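You operate a simulated robot arm through the tools that you are given. There is no shell and no other tool. Be economical: measure what you need, move in short steps, check, and stop when the job is done.

The job below is to be done with a simulated robot arm. You get a single attempt, and the scene is never put back.

JOB
Cap the tube in the press, rack it, then give tube 59 a purple cap.
Fine: the first tube goes into the middle groove of the teal rack; tube 59 stays in the press cradle; set the press latch back to HELD.

It is judged by the outcome, as a careful person would: the job done as asked, and still so three seconds after it is handed in. It fails if anything else is knocked over, pushed out of place, dropped, spilled or broken. Lids that push on must go on centred and level and be pressed home; caps that screw on are set level and turned clockwise until they are tight.

ROBOT AND FRAMES
A 7-joint arm with a two-finger parallel gripper, fixed in place. Base frame: the origin is at the foot of the arm, x ahead of it, y to its left, z up; the work surface is at about z = 0.835. Lengths are in m, angles in degrees, forces in N, time in s.
With the tool pointing down near the work surface it reaches from about 0.3 to 0.7 m from the base axis. Its first joint turns from -66.0 to 66.0 degrees. Payload 1.57 kg.
The tool frame sits at the grasp point between the pads (the TCP): z along the fingers, y along the line on which they close. The tips reach 0.03 m beyond it. Largest opening 0.11 m; finger width 0.024, thickness 0.012; the body of the gripper, 0.048 by 0.112 m, starts 0.078 m behind the TCP.
Orientation is that of the tool frame in the base frame, as a unit quaternion [x, y, z, w]. With the fingers straight down and closing along the base's y, the tool's x points along the base's -x, its y along +y and its z along -z.

CONTROLS
- The arm moves only by the tool servo_tool. Its argument "deltas" is a list of rows, each a list of 3 entries, a list of its own where there are three numbers: the closure, from 0 (fully open) to 1 (shut), then the shift along the tool's x, y, z in m, then the turn, a rotation vector about the tool's x, y, z in rad. In form: [[jaw, [dx, dy, dz], [wx, wy, wz]], ...]. A call has 1 to 8 rows; each row is the pose to reach, as a shift and turn from the pose commanded when the call began, along the tool's axes at that moment. Each row takes 0.2 s and may step no farther than 0.05 m and 8.6 degrees from the row before; otherwise, or with a gripper value out of range, the whole call is refused. Where a pose cannot be reached the arm comes as near as it can. A force on the tool above 70 N (or 10 N above the force at the start of the call, whichever is more), or a blocked arm, ends the call early, and 0.2 s more pass. Each finger travels about 0.108 m/s and halts on what it meets, pressing with about 29 N; the grip force reading is that of the motor and also rises with nothing between the fingers. The clock runs only during rows and for 0.2 s after the last one: add rows that repeat a pose to give the fingers time. The reply holds the time, the measured pose of the TCP, the force on the tool along the base axes, the opening and the grip force, in the units named above and with some noise.
- Cameras (640 x 400 px; columns grow to the right, rows downward): "scene" is fixed at [0.1585, -0.3941, 1.3921]; the picture's right is [0.79, -0.62, 0.00], its down [-0.42, -0.54, -0.73] and it looks along [0.45, 0.58, -0.68] (base axes); focal length 214 px, centre (320, 200). "wrist" rides on the gripper at [-0.036, 0, -0.08] in the tool frame; the picture's right is [0.00, -1.00, 0.00], its down [0.97, 0.00, -0.24] and it looks along [0.24, 0.00, 0.97] (tool axes); focal length 218 px, centre (320, 200). There is no depth. A picture from a camera that has moved, and an enlarged one, comes with that camera's place and axes in the base frame and with its lens.
- capture(camera): a new picture of that camera. No time passes.
- enlarge(camera, box): a new picture of the part [left, top, right, bottom] of that camera's present view, enlarged. No time passes.
- hand_in(): hands the job in; it is judged then, once.

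Work in short steps. Places have to be worked out from the pictures, the camera data and where the tool is seen: move nearer, look again, correct. Check each grasp and each placing, and mend what went wrong. You have 120 turns and 84 pictures in all, those below and enlarged ones among them. Open the gripper and draw the arm clear of the work before you hand the job in, unless the task says otherwise; then end with one line.

The tools are called after "Call:" by a JSON object that holds its "method" and its "body". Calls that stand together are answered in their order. servo_tool: Moves the arm, as the interface text tells. Its arguments: {"type":"object","properties":{"deltas":{"type":"array","items":{"type":"array"}}},"required":["deltas"]} The other tools are called the same way: capture (camera) takes a picture; enlarge (camera, box) takes an enlarged picture of a part of a camera's view; hand_in () hands the job in.

At the start:

```text
time: 0.0
ee_pos: [0.4691, 0.0317, 1.2299]
tcp_rot: [0.001, 1.0, -0.001, 0.001]
force: [-0.3, 0.4, 0.1]
gripper_width: 0.11
finger_force: 0.1
```

scene: 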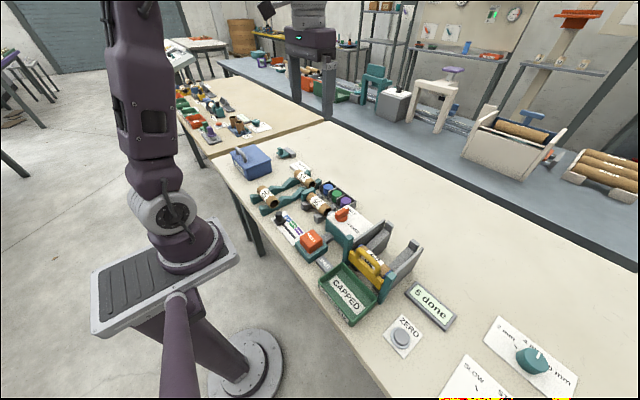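
wrist: 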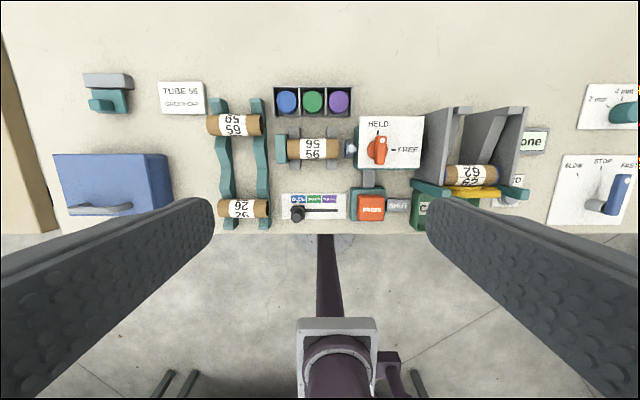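

The bench holds a press, a teal rack, a cap tray, a selector and a latch. I'll look closer before I move.

Call:
{"method": "enlarge", "body": {"camera": "wrist", "box": [200, 70, 360, 240]}}

Call:
{"method": "enlarge", "body": {"camera": "wrist", "box": [330, 90, 540, 230]}}

Call:
{"method": "enlarge", "body": {"camera": "scene", "box": [220, 140, 440, 330]}}

Call:
{"method": "enlarge", "body": {"camera": "wrist", "box": [50, 60, 220, 230]}}

```text
2.35 times, centred on (280, 155) of wrist
camera zoom: at [0.5067, 0.0315, 1.3085], right [0.0, -1.0, 0.0], down [-0.97, 0.0, 0.24], along [-0.24, 0.0, -0.97], focal length 514 px, centre (414, 306)
```

zoom: 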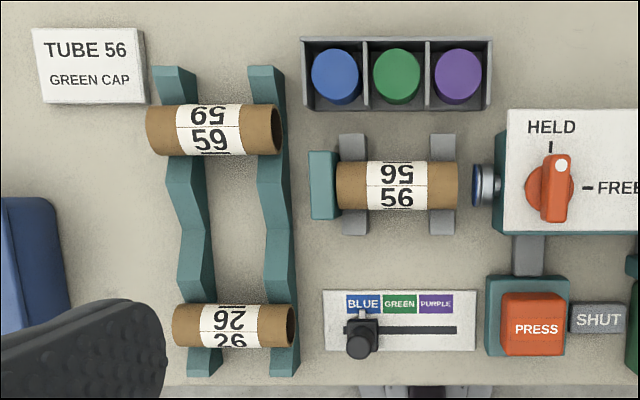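

```text
2.86 times, centred on (435, 160) of wrist
camera zoom: at [0.5067, 0.0315, 1.3085], right [0.0, -1.0, 0.0], down [-0.97, 0.0, 0.24], along [-0.24, 0.0, -0.97], focal length 624 px, centre (-9, 314)
```

zoom: 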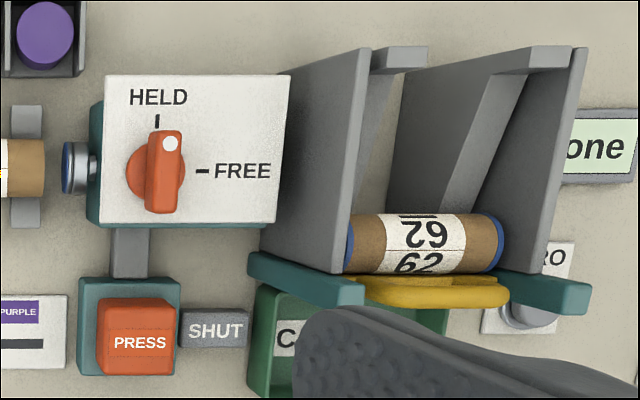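

```text
2.11 times, centred on (330, 235) of scene
camera zoom: at [0.1585, -0.3941, 1.3921], right [0.79, -0.62, 0.0], down [-0.42, -0.54, -0.73], along [0.45, 0.58, -0.68], focal length 452 px, centre (299, 126)
```

zoom: 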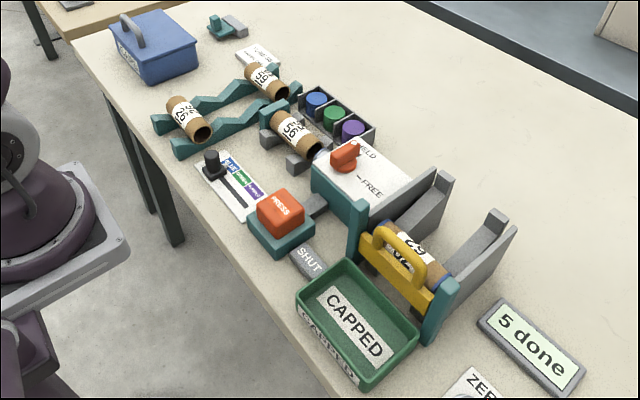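

```text
2.35 times, centred on (135, 145) of wrist
camera zoom: at [0.5067, 0.0315, 1.3085], right [0.0, -1.0, 0.0], down [-0.97, 0.0, 0.24], along [-0.24, 0.0, -0.97], focal length 514 px, centre (755, 329)
```

zoom: 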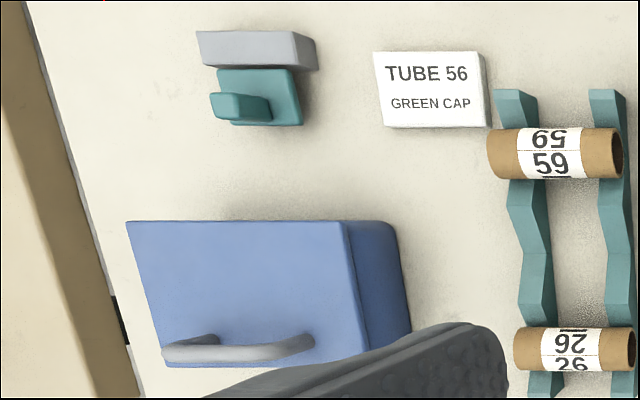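

The card says tube 56 gets a green cap, but the selector is on BLUE. I'll lower the camera over the press to fix positions and heights.

Call:
{"method": "servo_tool", "body": {"deltas": [[0.0, [0.01, 0, 0.045], [0, 0, 0]], [0.0, [0.02, 0, 0.09], [0, 0, 0]], [0.0, [0.03, 0, 0.135], [0, 0, 0]], [0.0, [0.04, 0, 0.17], [0, 0, 0]], [0.0, [0.04, 0, 0.17], [0, 0, 0]]]}}

Call:
{"method": "capture", "body": {"camera": "wrist"}}

Call:
{"method": "enlarge", "body": {"camera": "wrist", "box": [240, 30, 440, 190]}}

Call:
{"method": "enlarge", "body": {"camera": "scene", "box": [250, 165, 370, 260]}}

```text
time: 1.2
ee_pos: [0.429, 0.0296, 1.0586]
tcp_rot: [0.0, 1.0, -0.001, 0.001]
force: [0.4, 0.5, -0.1]
gripper_width: 0.1099
finger_force: 0.0
```

```text
77 pictures are left
camera wrist: at [0.4661, 0.0308, 1.1385], right [0.0, -1.0, 0.0], down [-0.97, 0.0, 0.24], along [-0.24, 0.0, -0.97], focal length 218 px, centre (320, 200)
```

wrist: 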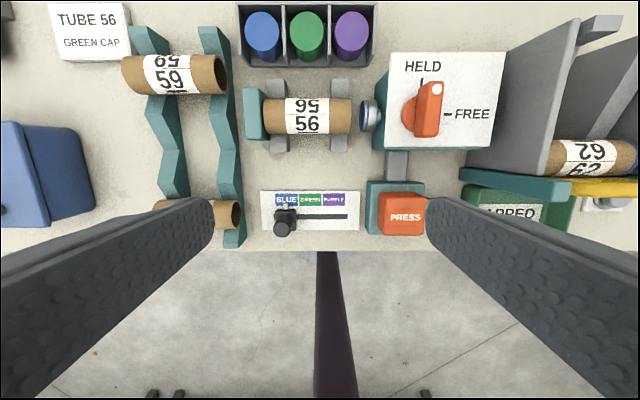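

```text
2.50 times, centred on (340, 110) of wrist
camera zoom: at [0.4661, 0.0308, 1.1385], right [0.0, -1.0, 0.0], down [-0.97, 0.0, 0.24], along [-0.24, 0.0, -0.97], focal length 546 px, centre (270, 425)
```

zoom: 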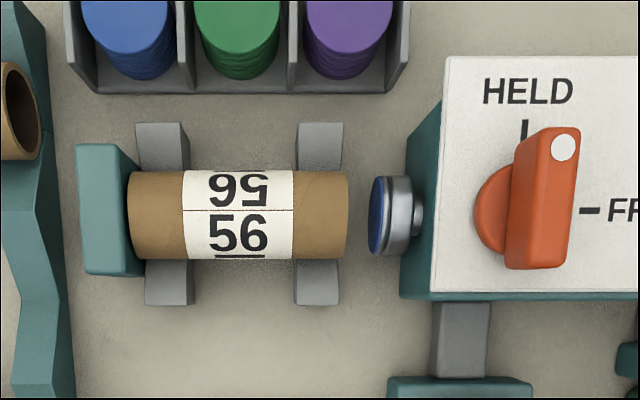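

```text
4.21 times, centred on (310, 212) of scene
camera zoom: at [0.1585, -0.3941, 1.3921], right [0.79, -0.62, 0.0], down [-0.42, -0.54, -0.73], along [0.45, 0.58, -0.68], focal length 903 px, centre (362, 147)
```

zoom: 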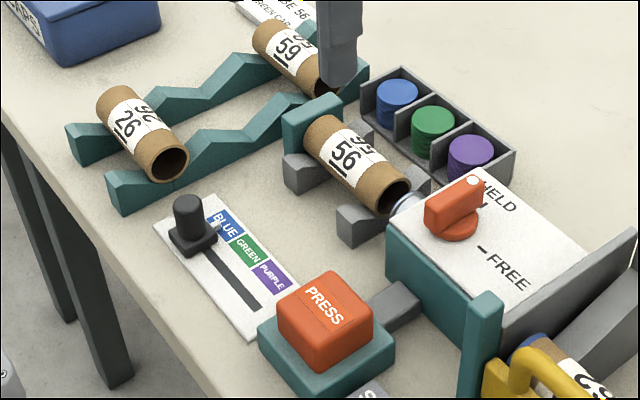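

The knob top triangulates to about (0.371, 0.076, 0.89). I'll go above it with the fingers partly closed.

Call:
{"method": "servo_tool", "body": {"deltas": [[0.5, [0.02, 0.016, 0.035], [0, 0, 0]], [0.5, [0.04, 0.032, 0.07], [0, 0, 0]], [0.5, [0.058, 0.046, 0.105], [0, 0, 0]], [0.5, [0.058, 0.046, 0.12], [0, 0, 0]], [0.5, [0.058, 0.046, 0.12], [0, 0, 0]]]}}

Call:
{"method": "capture", "body": {"camera": "wrist"}}

Call:
{"method": "enlarge", "body": {"camera": "scene", "box": [250, 165, 370, 260]}}

```text
time: 2.4
ee_pos: [0.3716, 0.0781, 0.9387]
tcp_rot: [0.002, 1.0, 0.0, 0.001]
force: [-0.5, 0.3, -0.1]
gripper_width: 0.0551
finger_force: 0.0
```

```text
74 pictures are left
camera wrist: at [0.4087, 0.0784, 1.0188], right [0.0, -1.0, 0.0], down [-0.97, 0.0, 0.24], along [-0.24, 0.0, -0.97], focal length 218 px, centre (320, 200)
```

wrist: 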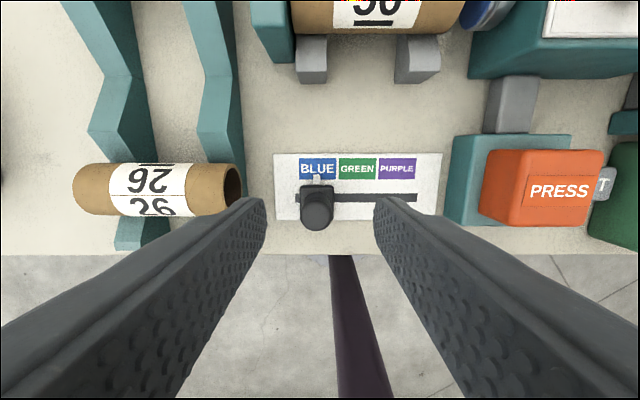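

```text
4.21 times, centred on (310, 212) of scene
camera zoom: at [0.1585, -0.3941, 1.3921], right [0.79, -0.62, 0.0], down [-0.42, -0.54, -0.73], along [0.45, 0.58, -0.68], focal length 903 px, centre (362, 147)
```

zoom: 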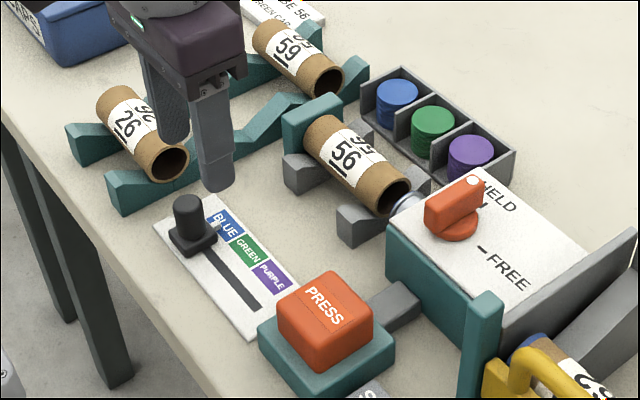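

The knob sits between the fingers. I'll descend onto it and close.

Call:
{"method": "servo_tool", "body": {"deltas": [[0.62, [0.002, 0.001, 0.0], [0, 0, 0]], [0.62, [0.002, 0.001, 0.025], [0, 0, 0]], [0.62, [0.002, 0.001, 0.048], [0, 0, 0]], [0.9, [0.002, 0.001, 0.048], [0, 0, 0]], [0.9, [0.002, 0.001, 0.048], [0, 0, 0]], [0.9, [0.002, 0.001, 0.048], [0, 0, 0]]]}}

Call:
{"method": "enlarge", "body": {"camera": "scene", "box": [250, 165, 370, 260]}}

```text
time: 3.8
ee_pos: [0.3694, 0.0776, 0.8919]
tcp_rot: [0.001, 1.0, -0.001, 0.0]
force: [-3.1, 0.6, -3.7]
gripper_width: 0.0235
finger_force: 35.6
```

```text
4.21 times, centred on (310, 212) of scene
camera zoom: at [0.1585, -0.3941, 1.3921], right [0.79, -0.62, 0.0], down [-0.42, -0.54, -0.73], along [0.45, 0.58, -0.68], focal length 903 px, centre (362, 147)
```

zoom: 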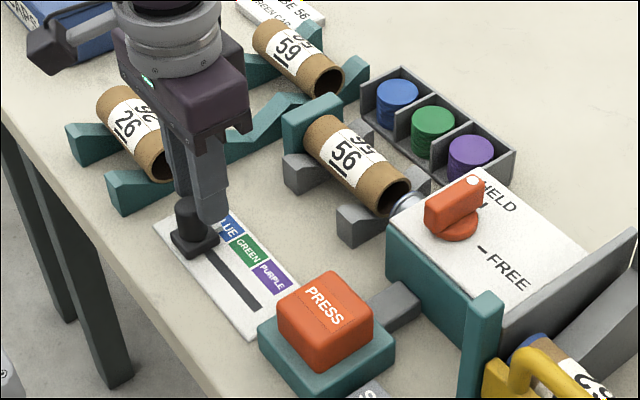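

The knob is gripped at a width of 0.0235. I'll slide it 0.033 m towards GREEN.

Call:
{"method": "servo_tool", "body": {"deltas": [[0.9, [0, -0.011, 0], [0, 0, 0]], [0.9, [0, -0.022, 0], [0, 0, 0]], [0.9, [0, -0.033, 0], [0, 0, 0]], [0.9, [0, -0.033, 0], [0, 0, 0]]]}}

Call:
{"method": "enlarge", "body": {"camera": "scene", "box": [250, 165, 370, 260]}}

```text
time: 4.8
ee_pos: [0.3692, 0.0449, 0.8901]
tcp_rot: [0.0, 1.0, -0.001, 0.001]
force: [-3.4, 0.6, 19.0]
gripper_width: 0.0232
finger_force: 36.1
```

```text
4.21 times, centred on (310, 212) of scene
camera zoom: at [0.1583, -0.3941, 1.3921], right [0.79, -0.62, 0.0], down [-0.42, -0.54, -0.73], along [0.45, 0.58, -0.68], focal length 903 px, centre (362, 147)
```

zoom: 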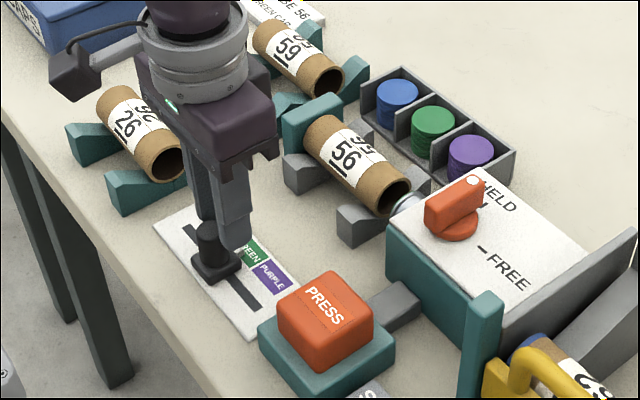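

The knob moved. I'll release it, rise, and check the alignment and the head colour.

Call:
{"method": "servo_tool", "body": {"deltas": [[0.55, [0, 0, 0], [0, 0, 0]], [0.55, [0, 0, 0], [0, 0, 0]], [0.55, [0, 0, -0.04], [0, 0, 0]], [0.55, [0, 0, -0.08], [0, 0, 0]], [0.55, [0, 0, -0.12], [0, 0, 0]]]}}

Call:
{"method": "capture", "body": {"camera": "wrist"}}

Call:
{"method": "enlarge", "body": {"camera": "wrist", "box": [220, 0, 480, 200]}}

```text
time: 6.0
ee_pos: [0.3702, 0.045, 1.0121]
tcp_rot: [0.002, 1.0, -0.001, 0.0]
force: [-0.8, 0.3, -0.1]
gripper_width: 0.0495
finger_force: 0.0
```

```text
70 pictures are left
camera wrist: at [0.4081, 0.0452, 1.0912], right [0.0, -1.0, 0.0], down [-0.97, 0.0, 0.24], along [-0.24, 0.0, -0.97], focal length 218 px, centre (320, 200)
```

wrist: 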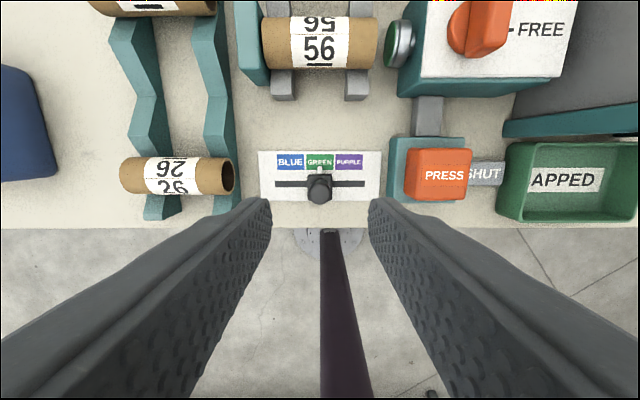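

```text
2.00 times, centred on (350, 100) of wrist
camera zoom: at [0.4081, 0.0452, 1.0912], right [0.0, -1.0, 0.0], down [-0.97, 0.0, 0.24], along [-0.24, 0.0, -0.97], focal length 436 px, centre (260, 400)
```

zoom: 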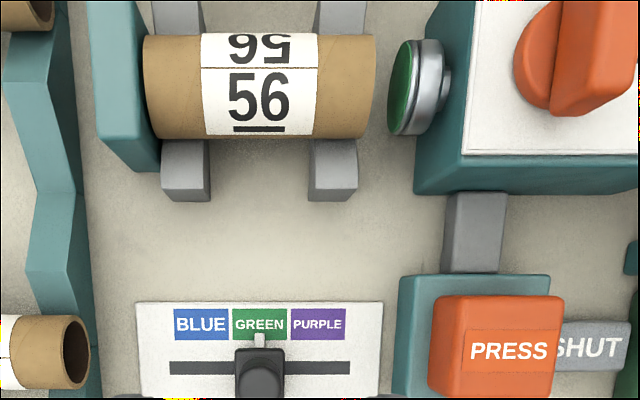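

The head now shows green. Next is the PRESS button, at about (0.38, -0.079), so I'll hover above it with the fingers shut.

Call:
{"method": "servo_tool", "body": {"deltas": [[1.0, [-0.003, -0.045, 0], [0, 0, 0]], [1.0, [-0.006, -0.09, 0.02], [0, 0, 0]], [1.0, [-0.01, -0.124, 0.05], [0, 0, 0]], [1.0, [-0.01, -0.124, 0.07], [0, 0, 0]], [1.0, [-0.01, -0.124, 0.07], [0, 0, 0]]]}}

Call:
{"method": "capture", "body": {"camera": "wrist"}}

Call:
{"method": "enlarge", "body": {"camera": "scene", "box": [270, 165, 390, 280]}}

```text
time: 7.2
ee_pos: [0.3803, -0.0779, 0.9422]
tcp_rot: [0.001, 1.0, -0.001, 0.0]
force: [0.9, -0.3, -0.1]
gripper_width: 0.0
finger_force: 21.4
```

```text
68 pictures are left
camera wrist: at [0.4177, -0.0776, 1.0212], right [0.0, -1.0, 0.0], down [-0.97, 0.0, 0.24], along [-0.24, 0.0, -0.97], focal length 218 px, centre (320, 200)
```

wrist: 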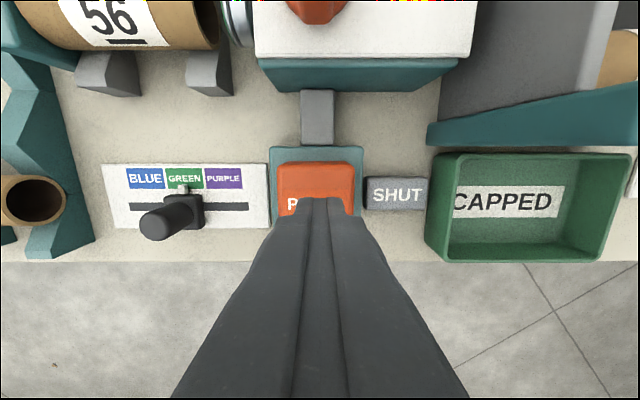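

```text
3.48 times, centred on (330, 222) of scene
camera zoom: at [0.1585, -0.3941, 1.3921], right [0.79, -0.62, 0.0], down [-0.42, -0.54, -0.73], along [0.45, 0.58, -0.68], focal length 746 px, centre (285, 122)
```

zoom: 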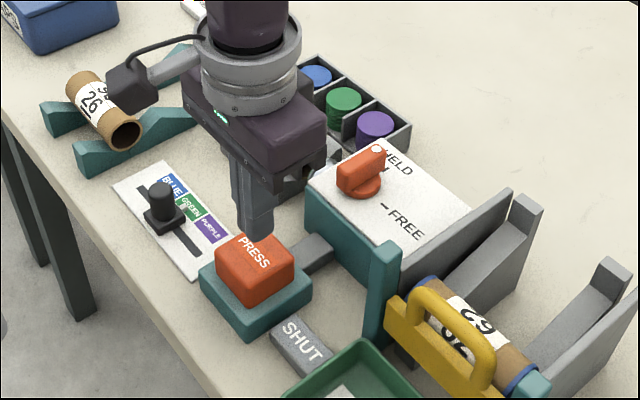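

The tips are centred over the button. I'll press down in small steps.

Call:
{"method": "servo_tool", "body": {"deltas": [[1.0, [-0.003, 0, 0.01], [0, 0, 0]], [1.0, [-0.003, 0, 0.018], [0, 0, 0]], [1.0, [-0.003, 0, 0.024], [0, 0, 0]], [1.0, [-0.003, 0, 0.03], [0, 0, 0]], [1.0, [-0.003, 0, 0.036], [0, 0, 0]]]}}

Call:
{"method": "capture", "body": {"camera": "wrist"}}

Call:
{"method": "enlarge", "body": {"camera": "scene", "box": [270, 165, 390, 280]}}

```text
time: 8.5
ee_pos: [0.3817, -0.0781, 0.9088]
tcp_rot: [0.001, 1.0, -0.002, 0.002]
force: [-6.0, 3.4, 32.0]
gripper_width: 0.0001
finger_force: 21.5
stopped in row 5: the force on the tool passed its limit (the readings are from after the stop); the commanded pose is now the measured one
```

```text
66 pictures are left
camera wrist: at [0.4197, -0.0783, 0.9885], right [0.0, -1.0, 0.0], down [-0.97, 0.0, 0.24], along [-0.24, 0.0, -0.97], focal length 218 px, centre (320, 200)
```

wrist: 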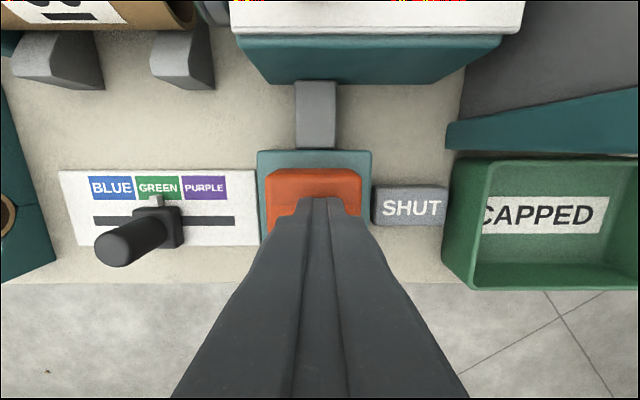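

```text
3.48 times, centred on (330, 222) of scene
camera zoom: at [0.158, -0.3939, 1.3922], right [0.79, -0.62, 0.0], down [-0.42, -0.54, -0.73], along [0.45, 0.58, -0.68], focal length 746 px, centre (285, 122)
```

zoom: 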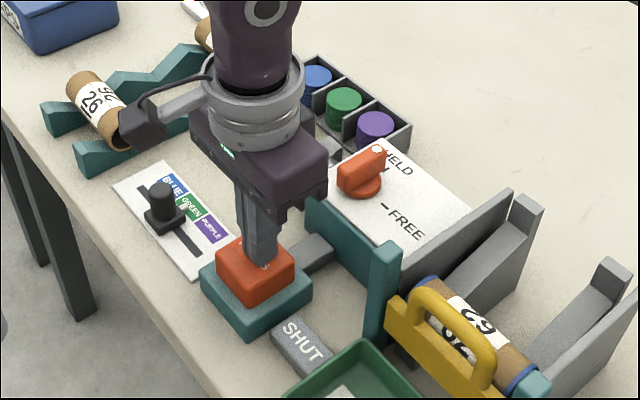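

The button went down and reached its stop. I'll rise and see whether the press stroked.

Call:
{"method": "servo_tool", "body": {"deltas": [[1.0, [0, 0, -0.03], [0, 0, 0]], [1.0, [0, 0.02, -0.07], [0, 0, 0]], [1.0, [0, 0.05, -0.11], [0, 0, 0]], [1.0, [-0.02, 0.08, -0.13], [0, 0, 0]], [1.0, [-0.02, 0.08, -0.13], [0, 0, 0]]]}}

Call:
{"method": "capture", "body": {"camera": "wrist"}}

Call:
{"method": "enlarge", "body": {"camera": "wrist", "box": [220, 0, 480, 200]}}

```text
time: 9.7
ee_pos: [0.4032, 0.0024, 1.0376]
tcp_rot: [0.001, 1.0, 0.0, 0.002]
force: [-0.3, -0.5, 0.1]
gripper_width: 0.0
finger_force: 21.2
```

```text
64 pictures are left
camera wrist: at [0.4404, 0.0024, 1.1175], right [0.0, -1.0, 0.0], down [-0.97, 0.0, 0.24], along [-0.24, 0.0, -0.97], focal length 218 px, centre (320, 200)
```

wrist: 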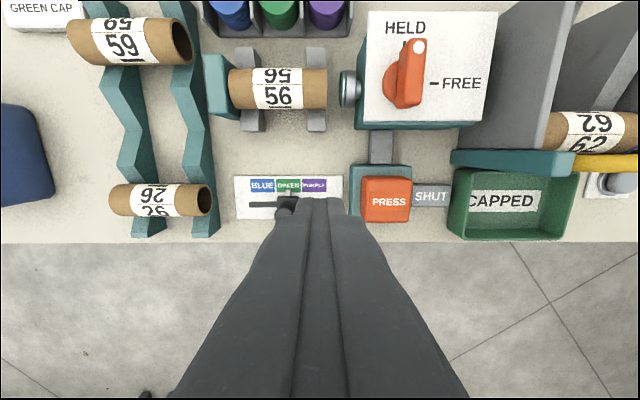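

```text
2.00 times, centred on (350, 100) of wrist
camera zoom: at [0.4404, 0.0024, 1.1175], right [0.0, -1.0, 0.0], down [-0.97, 0.0, 0.24], along [-0.24, 0.0, -0.97], focal length 436 px, centre (260, 400)
```

zoom: 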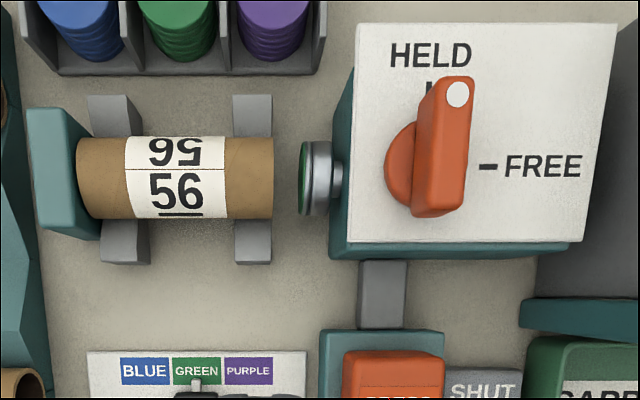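

Nothing was capped, so the ram looks locked while the latch is HELD. I'll hover over the latch knob, at about (0.498, -0.0745, 0.92), to turn it to FREE.

Call:
{"method": "servo_tool", "body": {"deltas": [[0.5, [-0.03, -0.025, 0], [0, 0, 0]], [0.5, [-0.06, -0.05, 0.01], [0, 0, 0]], [0.5, [-0.08, -0.07, 0.03], [0, 0, 0]], [0.5, [-0.095, -0.077, 0.058], [0, 0, 0]], [0.5, [-0.095, -0.077, 0.058], [0, 0, 0]]]}}

Call:
{"method": "capture", "body": {"camera": "wrist"}}

Call:
{"method": "enlarge", "body": {"camera": "scene", "box": [270, 165, 390, 280]}}

```text
time: 10.9
ee_pos: [0.5, -0.0758, 0.9785]
tcp_rot: [0.001, 1.0, -0.001, 0.002]
force: [-0.3, -0.4, 0.1]
gripper_width: 0.0549
finger_force: 0.0
```

```text
62 pictures are left
camera wrist: at [0.5364, -0.0756, 1.0579], right [0.0, -1.0, 0.0], down [-0.97, 0.0, 0.24], along [-0.24, 0.0, -0.97], focal length 218 px, centre (320, 200)
```

wrist: 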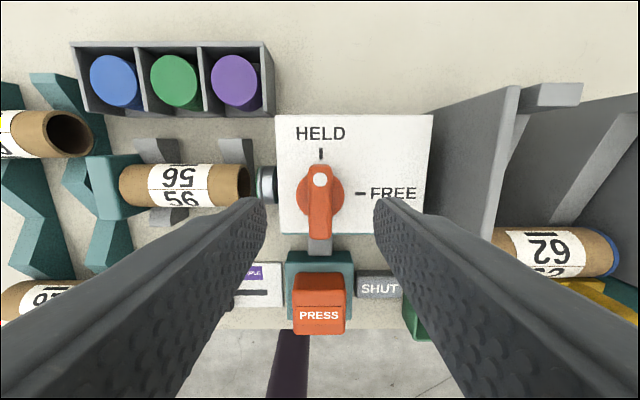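

```text
3.48 times, centred on (330, 222) of scene
camera zoom: at [0.1585, -0.3941, 1.3921], right [0.79, -0.62, 0.0], down [-0.42, -0.54, -0.73], along [0.45, 0.58, -0.68], focal length 746 px, centre (285, 122)
```

zoom: 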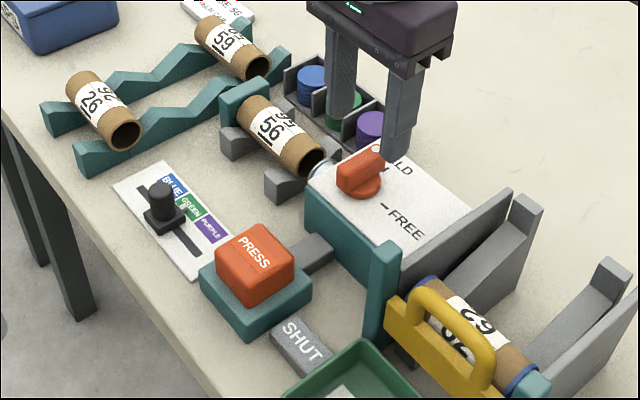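

The bar lies centred between the fingers. I'll descend and grip it.

Call:
{"method": "servo_tool", "body": {"deltas": [[0.6, [0.001, 0, 0.02], [0, 0, 0]], [0.6, [0.001, 0, 0.042], [0, 0, 0]], [0.95, [0.001, 0, 0.042], [0, 0, 0]], [0.95, [0.001, 0, 0.042], [0, 0, 0]], [0.95, [0.001, 0, 0.042], [0, 0, 0]]]}}

Call:
{"method": "enlarge", "body": {"camera": "scene", "box": [270, 165, 390, 280]}}

```text
time: 12.1
ee_pos: [0.4977, -0.076, 0.9375]
tcp_rot: [0.001, 1.0, 0.0, 0.001]
force: [-0.4, 6.8, -2.1]
gripper_width: 0.0159
finger_force: 30.8
```

```text
3.48 times, centred on (330, 222) of scene
camera zoom: at [0.1585, -0.3939, 1.3921], right [0.79, -0.62, 0.0], down [-0.42, -0.54, -0.73], along [0.45, 0.58, -0.68], focal length 746 px, centre (285, 122)
```

zoom: 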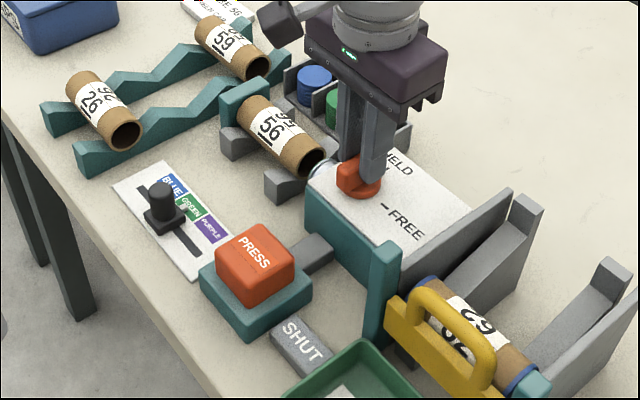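

The bar is gripped at a width of 0.016. I'll turn it clockwise towards FREE.

Call:
{"method": "servo_tool", "body": {"deltas": [[0.95, [0, 0, 0], [0, 0, 0.13]], [0.95, [0, 0, 0], [0, 0, 0.26]], [0.95, [0, 0, 0], [0, 0, 0.39]], [0.95, [0, 0, 0], [0, 0, 0.52]], [0.95, [0, 0, 0], [0, 0, 0.65]], [0.95, [0, 0, 0], [0, 0, 0.785]]]}}

Call:
{"method": "servo_tool", "body": {"deltas": [[0.95, [0, 0, 0], [0, 0, 0.13]], [0.95, [0, 0, 0], [0, 0, 0.26]], [0.95, [0, 0, 0], [0, 0, 0.39]], [0.95, [0, 0, 0], [0, 0, 0.52]], [0.95, [0, 0, 0], [0, 0, 0.65]], [0.95, [0, 0, 0], [0, 0, 0.785]], [0.95, [0, 0, 0], [0, 0, 0.785]]]}}

Call:
{"method": "enlarge", "body": {"camera": "scene", "box": [270, 165, 390, 280]}}

```text
time: 13.5
ee_pos: [0.4972, -0.0753, 0.9382]
tcp_rot: [0.384, 0.923, 0.0, 0.002]
force: [8.3, 2.0, -21.3]
gripper_width: 0.0158
finger_force: 31.4
```

```text
time: 15.1
ee_pos: [0.4985, -0.0753, 0.9384]
tcp_rot: [0.707, 0.707, 0.002, 0.002]
force: [16.0, 1.0, -9.6]
gripper_width: 0.0157
finger_force: 31.8
```

```text
3.48 times, centred on (330, 222) of scene
camera zoom: at [0.1591, -0.3941, 1.392], right [0.79, -0.62, 0.0], down [-0.42, -0.54, -0.73], along [0.45, 0.58, -0.68], focal length 746 px, centre (285, 122)
```

zoom: 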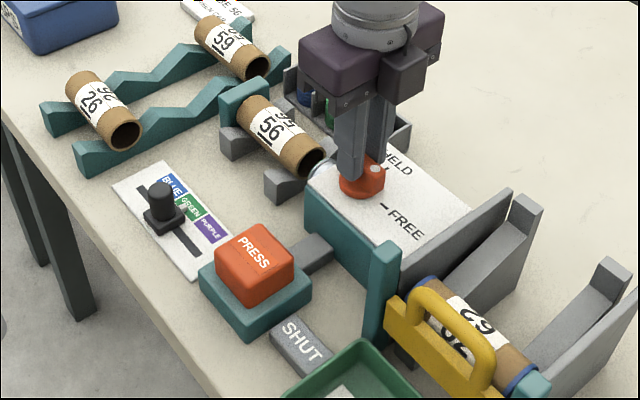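

The arm turned 90°. I'll release, rise, and check the dot.

Call:
{"method": "servo_tool", "body": {"deltas": [[0.6, [0, 0, 0], [0, 0, 0]], [0.6, [0, 0, 0], [0, 0, 0]], [0.6, [0, 0, -0.04], [0, 0, 0]], [0.6, [0, 0, -0.08], [0, 0, 0]], [0.6, [0, 0, -0.08], [0, 0, 0]]]}}

Call:
{"method": "capture", "body": {"camera": "wrist"}}

```text
time: 16.3
ee_pos: [0.4982, -0.0755, 1.0191]
tcp_rot: [0.707, 0.707, 0.0, 0.001]
force: [-0.4, 0.3, 0.2]
gripper_width: 0.044
finger_force: 0.1
```

```text
58 pictures are left
camera wrist: at [0.4991, -0.1108, 1.0989], right [-1.0, 0.0, 0.0], down [0.0, 0.97, 0.24], along [0.0, 0.24, -0.97], focal length 218 px, centre (320, 200)
```

wrist: 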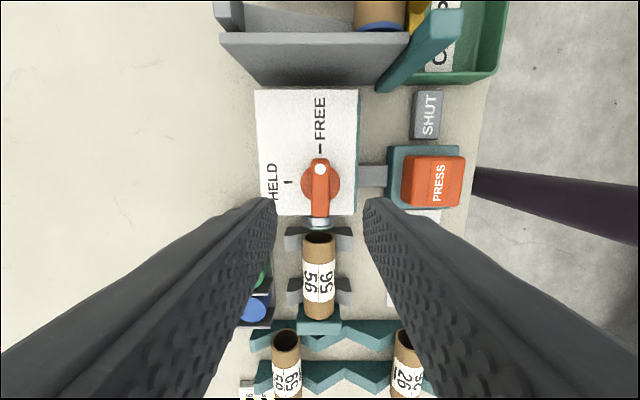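

The latch points to FREE. I'll keep this wrist turn, go over PRESS, and press again.

Call:
{"method": "servo_tool", "body": {"deltas": [[1.0, [0, -0.04, 0], [0, 0, 0]], [1.0, [-0.002, -0.08, 0.02], [0, 0, 0]], [1.0, [-0.003, -0.115, 0.05], [0, 0, 0]], [1.0, [-0.003, -0.115, 0.08], [0, 0, 0]], [1.0, [-0.003, -0.115, 0.08], [0, 0, 0]]]}}

Call:
{"method": "servo_tool", "body": {"deltas": [[1.0, [0, 0, 0.01], [0, 0, 0]], [1.0, [0, 0, 0.018], [0, 0, 0]], [1.0, [0, 0, 0.024], [0, 0, 0]], [1.0, [0, 0, 0.03], [0, 0, 0]], [1.0, [0, 0, 0.036], [0, 0, 0]]]}}

Call:
{"method": "enlarge", "body": {"camera": "scene", "box": [270, 165, 390, 280]}}

```text
time: 17.5
ee_pos: [0.3817, -0.0771, 0.9381]
tcp_rot: [0.707, 0.707, 0.001, 0.002]
force: [-0.2, -0.4, -0.3]
gripper_width: 0.0002
finger_force: 21.1
```

```text
time: 18.7
ee_pos: [0.3827, -0.0792, 0.9026]
tcp_rot: [0.707, 0.707, 0.001, 0.002]
force: [-3.9, -1.3, 4.8]
gripper_width: 0.0
finger_force: 21.6
```

```text
3.48 times, centred on (330, 222) of scene
camera zoom: at [0.1584, -0.3941, 1.3921], right [0.79, -0.62, 0.0], down [-0.42, -0.54, -0.73], along [0.45, 0.58, -0.68], focal length 746 px, centre (285, 122)
```

zoom: 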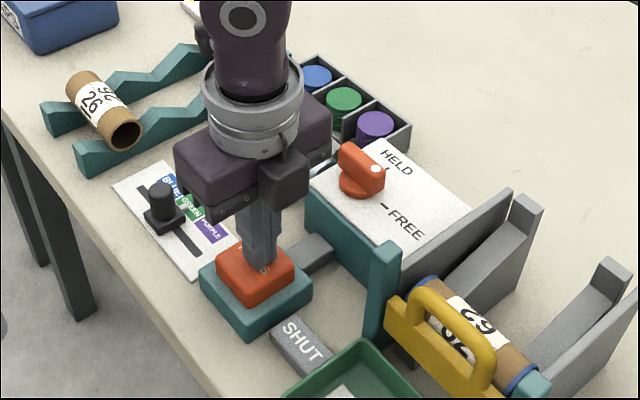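

With the latch FREE, the button travels further and with little force. I'll keep pressing down to its stop.

Call:
{"method": "servo_tool", "body": {"deltas": [[1.0, [0, 0, 0.005], [0, 0, 0]], [1.0, [0, 0, 0.01], [0, 0, 0]], [1.0, [0, 0, 0.015], [0, 0, 0]], [1.0, [0, 0, 0.02], [0, 0, 0]], [1.0, [0, 0, 0.02], [0, 0, 0]]]}}

Call:
{"method": "enlarge", "body": {"camera": "scene", "box": [270, 165, 390, 280]}}

Call:
{"method": "capture", "body": {"camera": "wrist"}}

```text
time: 19.6
ee_pos: [0.3818, -0.0787, 0.8878]
tcp_rot: [0.708, 0.706, 0.001, 0.001]
force: [-7.2, 2.1, 34.8]
gripper_width: 0.0003
finger_force: 20.9
stopped in row 4: the force on the tool passed its limit (the readings are from after the stop); the commanded pose is now the measured one
```

```text
3.48 times, centred on (330, 222) of scene
camera zoom: at [0.1579, -0.394, 1.3922], right [0.79, -0.62, 0.0], down [-0.42, -0.54, -0.73], along [0.45, 0.58, -0.68], focal length 746 px, centre (285, 122)
```

zoom: 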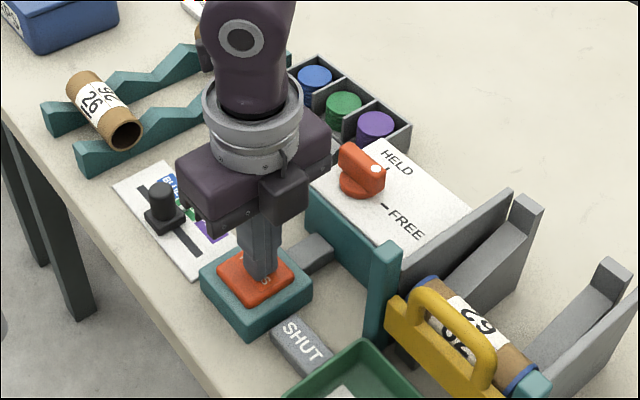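

```text
55 pictures are left
camera wrist: at [0.383, -0.1145, 0.9675], right [-1.0, 0.0, -0.01], down [0.0, 0.97, 0.24], along [0.01, 0.24, -0.97], focal length 218 px, centre (320, 200)
```

wrist: 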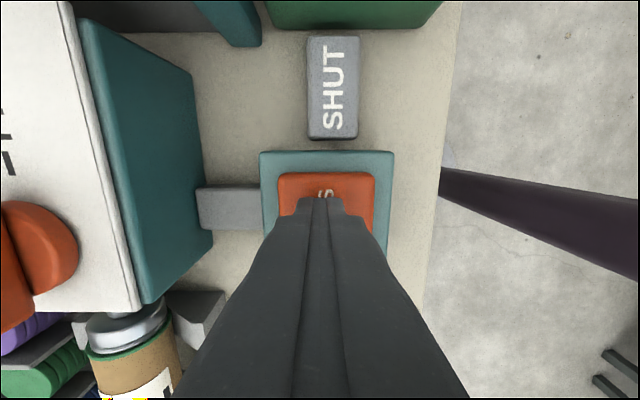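

The button is fully in and the ram is pushing a green cap onto tube 56. I'll release it and go above tube 56 to look.

Call:
{"method": "servo_tool", "body": {"deltas": [[1.0, [0, 0, -0.04], [0, 0, 0]], [1.0, [0, 0, -0.08], [0, 0, 0]], [0.6, [0.01, 0.03, -0.12], [0, 0, 0]], [0.4, [0.05, 0.06, -0.12], [0, 0, 0]], [0.4, [0.085, 0.09, -0.12], [0, 0, 0]], [0.4, [0.122, 0.118, -0.12], [0, 0, 0]], [0.4, [0.122, 0.118, -0.12], [0, 0, 0]]]}}

Call:
{"method": "capture", "body": {"camera": "wrist"}}

Call:
{"method": "enlarge", "body": {"camera": "scene", "box": [270, 165, 390, 280]}}

```text
refused: row 3 steps farther than a row can; nothing moved
```

```text
54 pictures are left
camera wrist: at [0.383, -0.1145, 0.9675], right [-1.0, 0.0, -0.01], down [0.0, 0.97, 0.24], along [0.01, 0.24, -0.97], focal length 218 px, centre (320, 200)
```

wrist: 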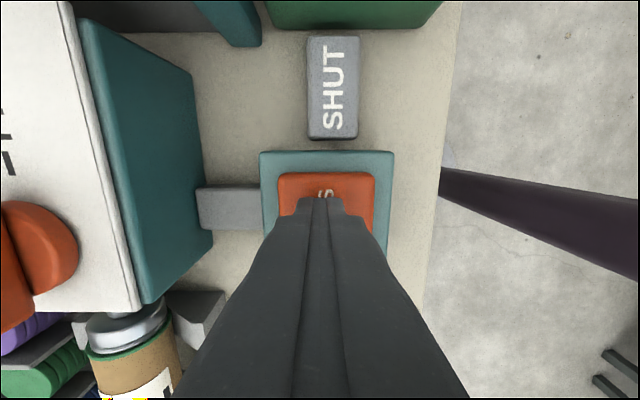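

```text
3.48 times, centred on (330, 222) of scene
camera zoom: at [0.1579, -0.394, 1.3922], right [0.79, -0.62, 0.0], down [-0.42, -0.54, -0.73], along [0.45, 0.58, -0.68], focal length 746 px, centre (285, 122)
```

zoom: 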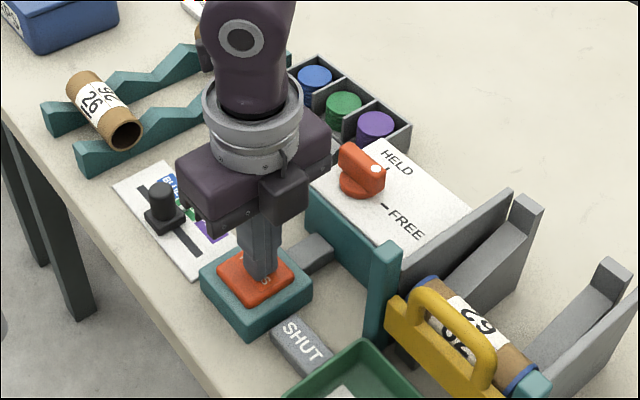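

That call was refused because one step was too long. I'll repeat it with shorter steps.

Call:
{"method": "servo_tool", "body": {"deltas": [[1.0, [0, 0, -0.04], [0, 0, 0]], [1.0, [0, 0, -0.08], [0, 0, 0]], [0.6, [0.01, 0.02, -0.12], [0, 0, 0]], [0.4, [0.04, 0.05, -0.13], [0, 0, 0]], [0.4, [0.07, 0.08, -0.13], [0, 0, 0]], [0.4, [0.1, 0.108, -0.13], [0, 0, 0]], [0.4, [0.122, 0.118, -0.13], [0, 0, 0]], [0.4, [0.122, 0.118, -0.13], [0, 0, 0]]]}}

Call:
{"method": "capture", "body": {"camera": "wrist"}}

Call:
{"method": "enlarge", "body": {"camera": "scene", "box": [260, 165, 380, 260]}}

```text
time: 21.4
ee_pos: [0.5007, 0.0444, 1.0181]
tcp_rot: [0.708, 0.707, 0.002, 0.003]
force: [-0.1, 0.0, -0.7]
gripper_width: 0.066
finger_force: 0.1
```

```text
52 pictures are left
camera wrist: at [0.5012, 0.0073, 1.0978], right [-1.0, 0.0, -0.01], down [0.0, 0.97, 0.24], along [0.01, 0.24, -0.97], focal length 218 px, centre (320, 200)
```

wrist: 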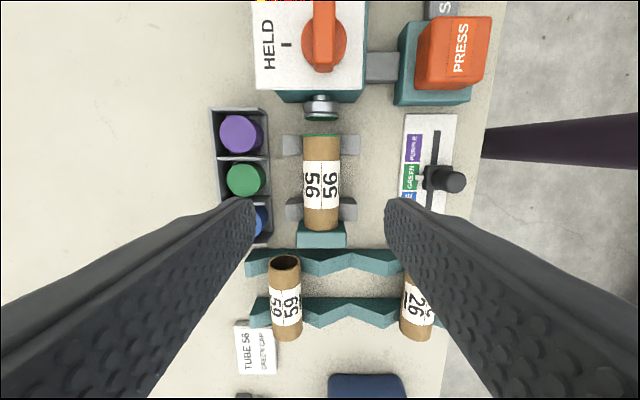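

```text
4.21 times, centred on (320, 212) of scene
camera zoom: at [0.1586, -0.3941, 1.3921], right [0.79, -0.62, 0.0], down [-0.42, -0.54, -0.73], along [0.45, 0.58, -0.68], focal length 903 px, centre (320, 147)
```

zoom: 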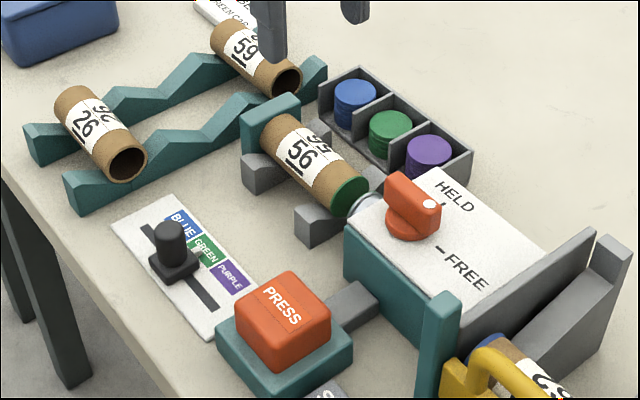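

Tube 56 has its green cap. The tube is centred at about (0.50, 0.045), so I'll descend and grip it between the two supports.

Call:
{"method": "servo_tool", "body": {"deltas": [[0.5, [0, 0, 0.03], [0, 0, 0]], [0.5, [0, 0, 0.07], [0, 0, 0]], [0.5, [0, 0, 0.09], [0, 0, 0]], [0.5, [0, 0, 0.09], [0, 0, 0]]]}}

Call:
{"method": "capture", "body": {"camera": "wrist"}}

Call:
{"method": "enlarge", "body": {"camera": "scene", "box": [260, 165, 380, 260]}}

```text
time: 22.4
ee_pos: [0.4997, 0.0416, 0.9271]
tcp_rot: [0.707, 0.707, 0.001, 0.003]
force: [0.0, 0.5, 0.1]
gripper_width: 0.0549
finger_force: 0.0
```

```text
50 pictures are left
camera wrist: at [0.5008, 0.0059, 1.0077], right [-1.0, 0.0, -0.01], down [0.0, 0.97, 0.24], along [0.01, 0.24, -0.97], focal length 218 px, centre (320, 200)
```

wrist: 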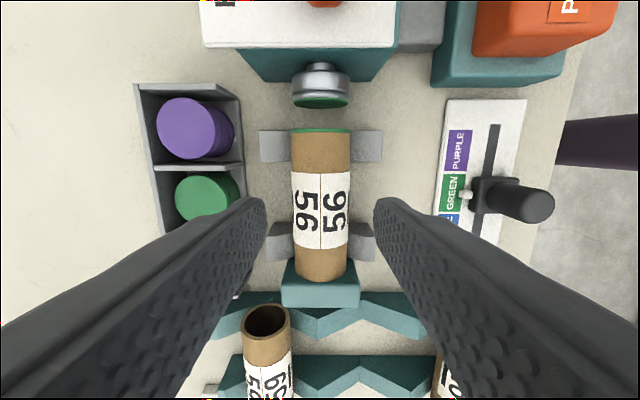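

```text
4.21 times, centred on (320, 212) of scene
camera zoom: at [0.1585, -0.3941, 1.3921], right [0.79, -0.62, 0.0], down [-0.42, -0.54, -0.73], along [0.45, 0.58, -0.68], focal length 903 px, centre (320, 147)
```

zoom: 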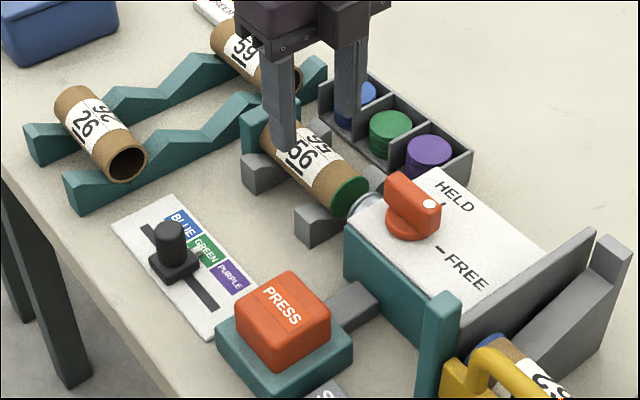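

The tube is centred and the fingers clear the cap tray. I'll descend and close.

Call:
{"method": "servo_tool", "body": {"deltas": [[0.5, [0.002, 0, 0.025], [0, 0, 0]], [0.5, [0.002, 0, 0.047], [0, 0, 0]], [0.5, [0.002, 0, 0.047], [0, 0, 0]], [0.8, [0.002, 0, 0.047], [0, 0, 0]], [0.8, [0.002, 0, 0.047], [0, 0, 0]]]}}

Call:
{"method": "enlarge", "body": {"camera": "scene", "box": [260, 165, 380, 260]}}

```text
time: 23.6
ee_pos: [0.5008, 0.0442, 0.8803]
tcp_rot: [0.707, 0.707, 0.003, 0.003]
force: [-0.6, 0.5, 0.8]
gripper_width: 0.0383
finger_force: 28.7
```

```text
4.21 times, centred on (320, 212) of scene
camera zoom: at [0.1585, -0.3941, 1.3921], right [0.79, -0.62, 0.0], down [-0.42, -0.54, -0.73], along [0.45, 0.58, -0.68], focal length 903 px, centre (320, 147)
```

zoom: 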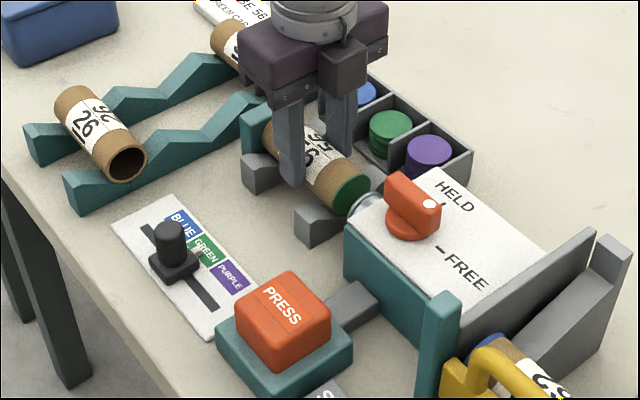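

The tube is gripped at 0.0383 wide. I'll lift it straight up.

Call:
{"method": "servo_tool", "body": {"deltas": [[0.8, [0, 0, -0.01], [0, 0, 0]], [0.8, [0, 0, -0.03], [0, 0, 0]], [0.8, [0, 0, -0.07], [0, 0, 0]], [0.8, [0, 0, -0.12], [0, 0, 0]], [0.8, [0.03, -0.01, -0.14], [0, 0, 0]], [0.8, [0.07, -0.02, -0.14], [0, 0, 0]], [0.8, [0.07, -0.02, -0.14], [0, 0, 0]]]}}

Call:
{"method": "capture", "body": {"camera": "wrist"}}

Call:
{"method": "capture", "body": {"camera": "scene"}}

```text
time: 25.2
ee_pos: [0.4806, 0.1168, 1.023]
tcp_rot: [0.707, 0.707, 0.003, 0.003]
force: [0.7, 0.2, -0.1]
gripper_width: 0.0385
finger_force: 29.1
```

```text
47 pictures are left
camera wrist: at [0.4812, 0.081, 1.1019], right [-1.0, 0.0, -0.01], down [0.0, 0.97, 0.24], along [0.01, 0.24, -0.97], focal length 218 px, centre (320, 200)
```

wrist: 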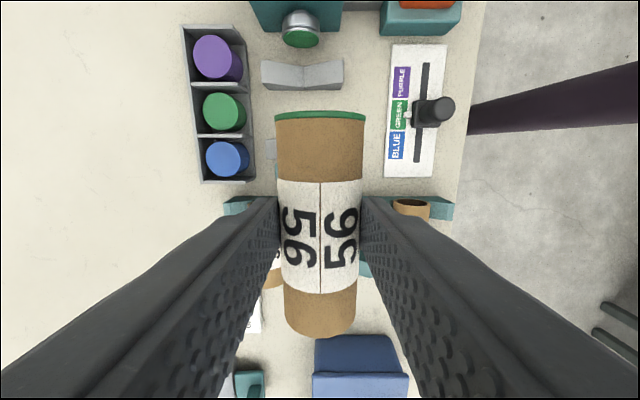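

```text
46 pictures are left
```

scene: 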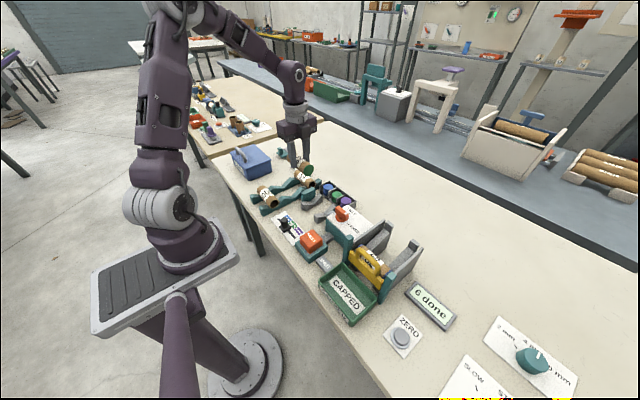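

Tube 56 is held level with its green cap on. I work out the middle groove at about x 0.467, y 0.176, so I'll hover above it and check.

Call:
{"method": "servo_tool", "body": {"deltas": [[0.8, [0.03, -0.007, 0.0], [0, 0, 0]], [0.8, [0.059, -0.0136, 0.02], [0, 0, 0]], [0.8, [0.059, -0.0136, 0.06], [0, 0, 0]], [0.8, [0.059, -0.0136, 0.075], [0, 0, 0]], [0.8, [0.059, -0.0136, 0.075], [0, 0, 0]]]}}

Call:
{"method": "capture", "body": {"camera": "wrist"}}

Call:
{"method": "enlarge", "body": {"camera": "scene", "box": [230, 140, 350, 240]}}

```text
time: 26.4
ee_pos: [0.4671, 0.1744, 0.9459]
tcp_rot: [0.707, 0.707, 0.002, 0.003]
force: [0.5, -0.3, -0.4]
gripper_width: 0.0383
finger_force: 29.3
```

```text
45 pictures are left
camera wrist: at [0.4679, 0.1384, 1.0263], right [-1.0, 0.0, -0.01], down [0.0, 0.97, 0.24], along [0.01, 0.24, -0.97], focal length 218 px, centre (320, 200)
```

wrist: 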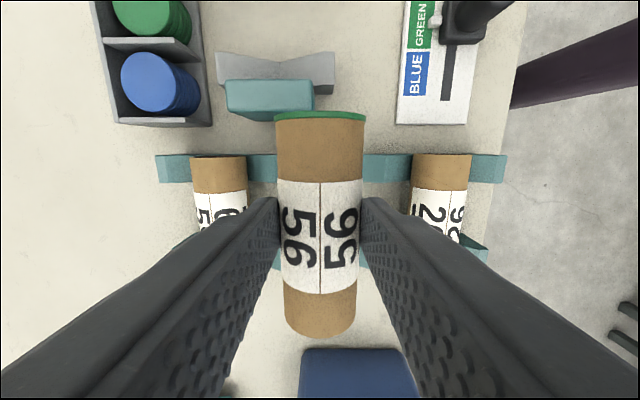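

```text
4.00 times, centred on (290, 190) of scene
camera zoom: at [0.1585, -0.3941, 1.3921], right [0.79, -0.62, 0.0], down [-0.42, -0.54, -0.73], along [0.45, 0.58, -0.68], focal length 858 px, centre (440, 240)
```

zoom: 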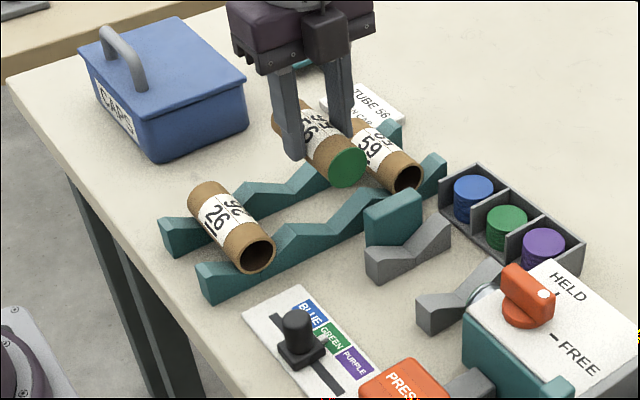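

The side tubes show the middle groove about 4 mm nearer the base. I'll shift by that and lower, watching the force.

Call:
{"method": "servo_tool", "body": {"deltas": [[0.8, [0.001, -0.004, 0.02], [0, 0, 0]], [0.8, [0.001, -0.004, 0.04], [0, 0, 0]], [0.8, [0.001, -0.004, 0.048], [0, 0, 0]], [0.8, [0.001, -0.004, 0.054], [0, 0, 0]]]}}

Call:
{"method": "enlarge", "body": {"camera": "scene", "box": [230, 140, 350, 240]}}

```text
time: 27.4
ee_pos: [0.4636, 0.174, 0.892]
tcp_rot: [0.706, 0.708, 0.003, 0.002]
force: [-0.2, 0.6, -0.2]
gripper_width: 0.0385
finger_force: 29.2
```

```text
4.00 times, centred on (290, 190) of scene
camera zoom: at [0.1585, -0.3941, 1.3921], right [0.79, -0.62, 0.0], down [-0.42, -0.54, -0.73], along [0.45, 0.58, -0.68], focal length 858 px, centre (440, 240)
```

zoom: 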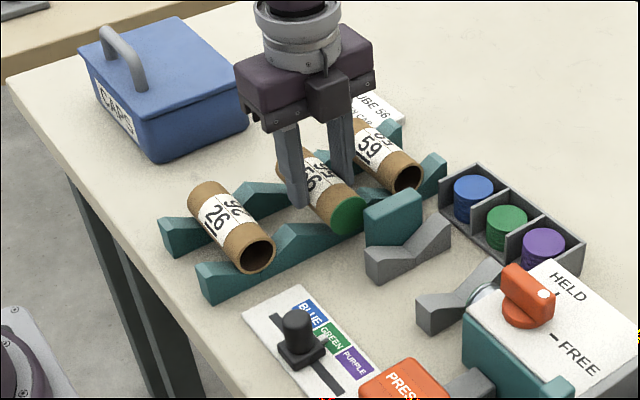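

It's nearly seated. I'll continue in small steps until the force shows contact.

Call:
{"method": "servo_tool", "body": {"deltas": [[0.8, [0, 0, 0.003], [0, 0, 0]], [0.8, [0, 0, 0.006], [0, 0, 0]], [0.8, [0, 0, 0.009], [0, 0, 0]]]}}

Call:
{"method": "enlarge", "body": {"camera": "scene", "box": [250, 150, 330, 220]}}

```text
time: 28.2
ee_pos: [0.4629, 0.1738, 0.8826]
tcp_rot: [0.707, 0.707, 0.003, 0.003]
force: [-1.6, -0.9, 3.4]
gripper_width: 0.038
finger_force: 28.9
```

```text
5.71 times, centred on (290, 185) of scene
camera zoom: at [0.1585, -0.3941, 1.3921], right [0.79, -0.62, 0.0], down [-0.42, -0.54, -0.73], along [0.45, 0.58, -0.68], focal length 1226 px, centre (491, 286)
```

zoom: 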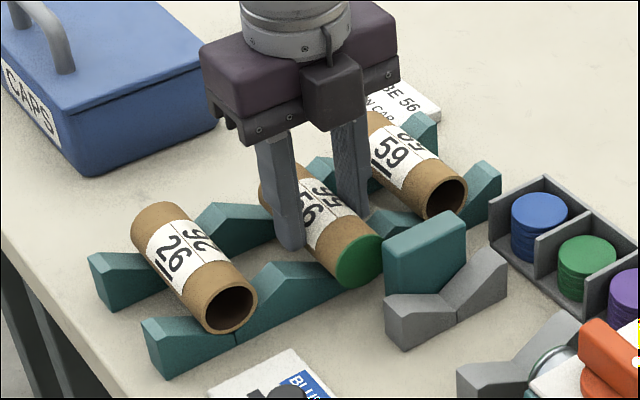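

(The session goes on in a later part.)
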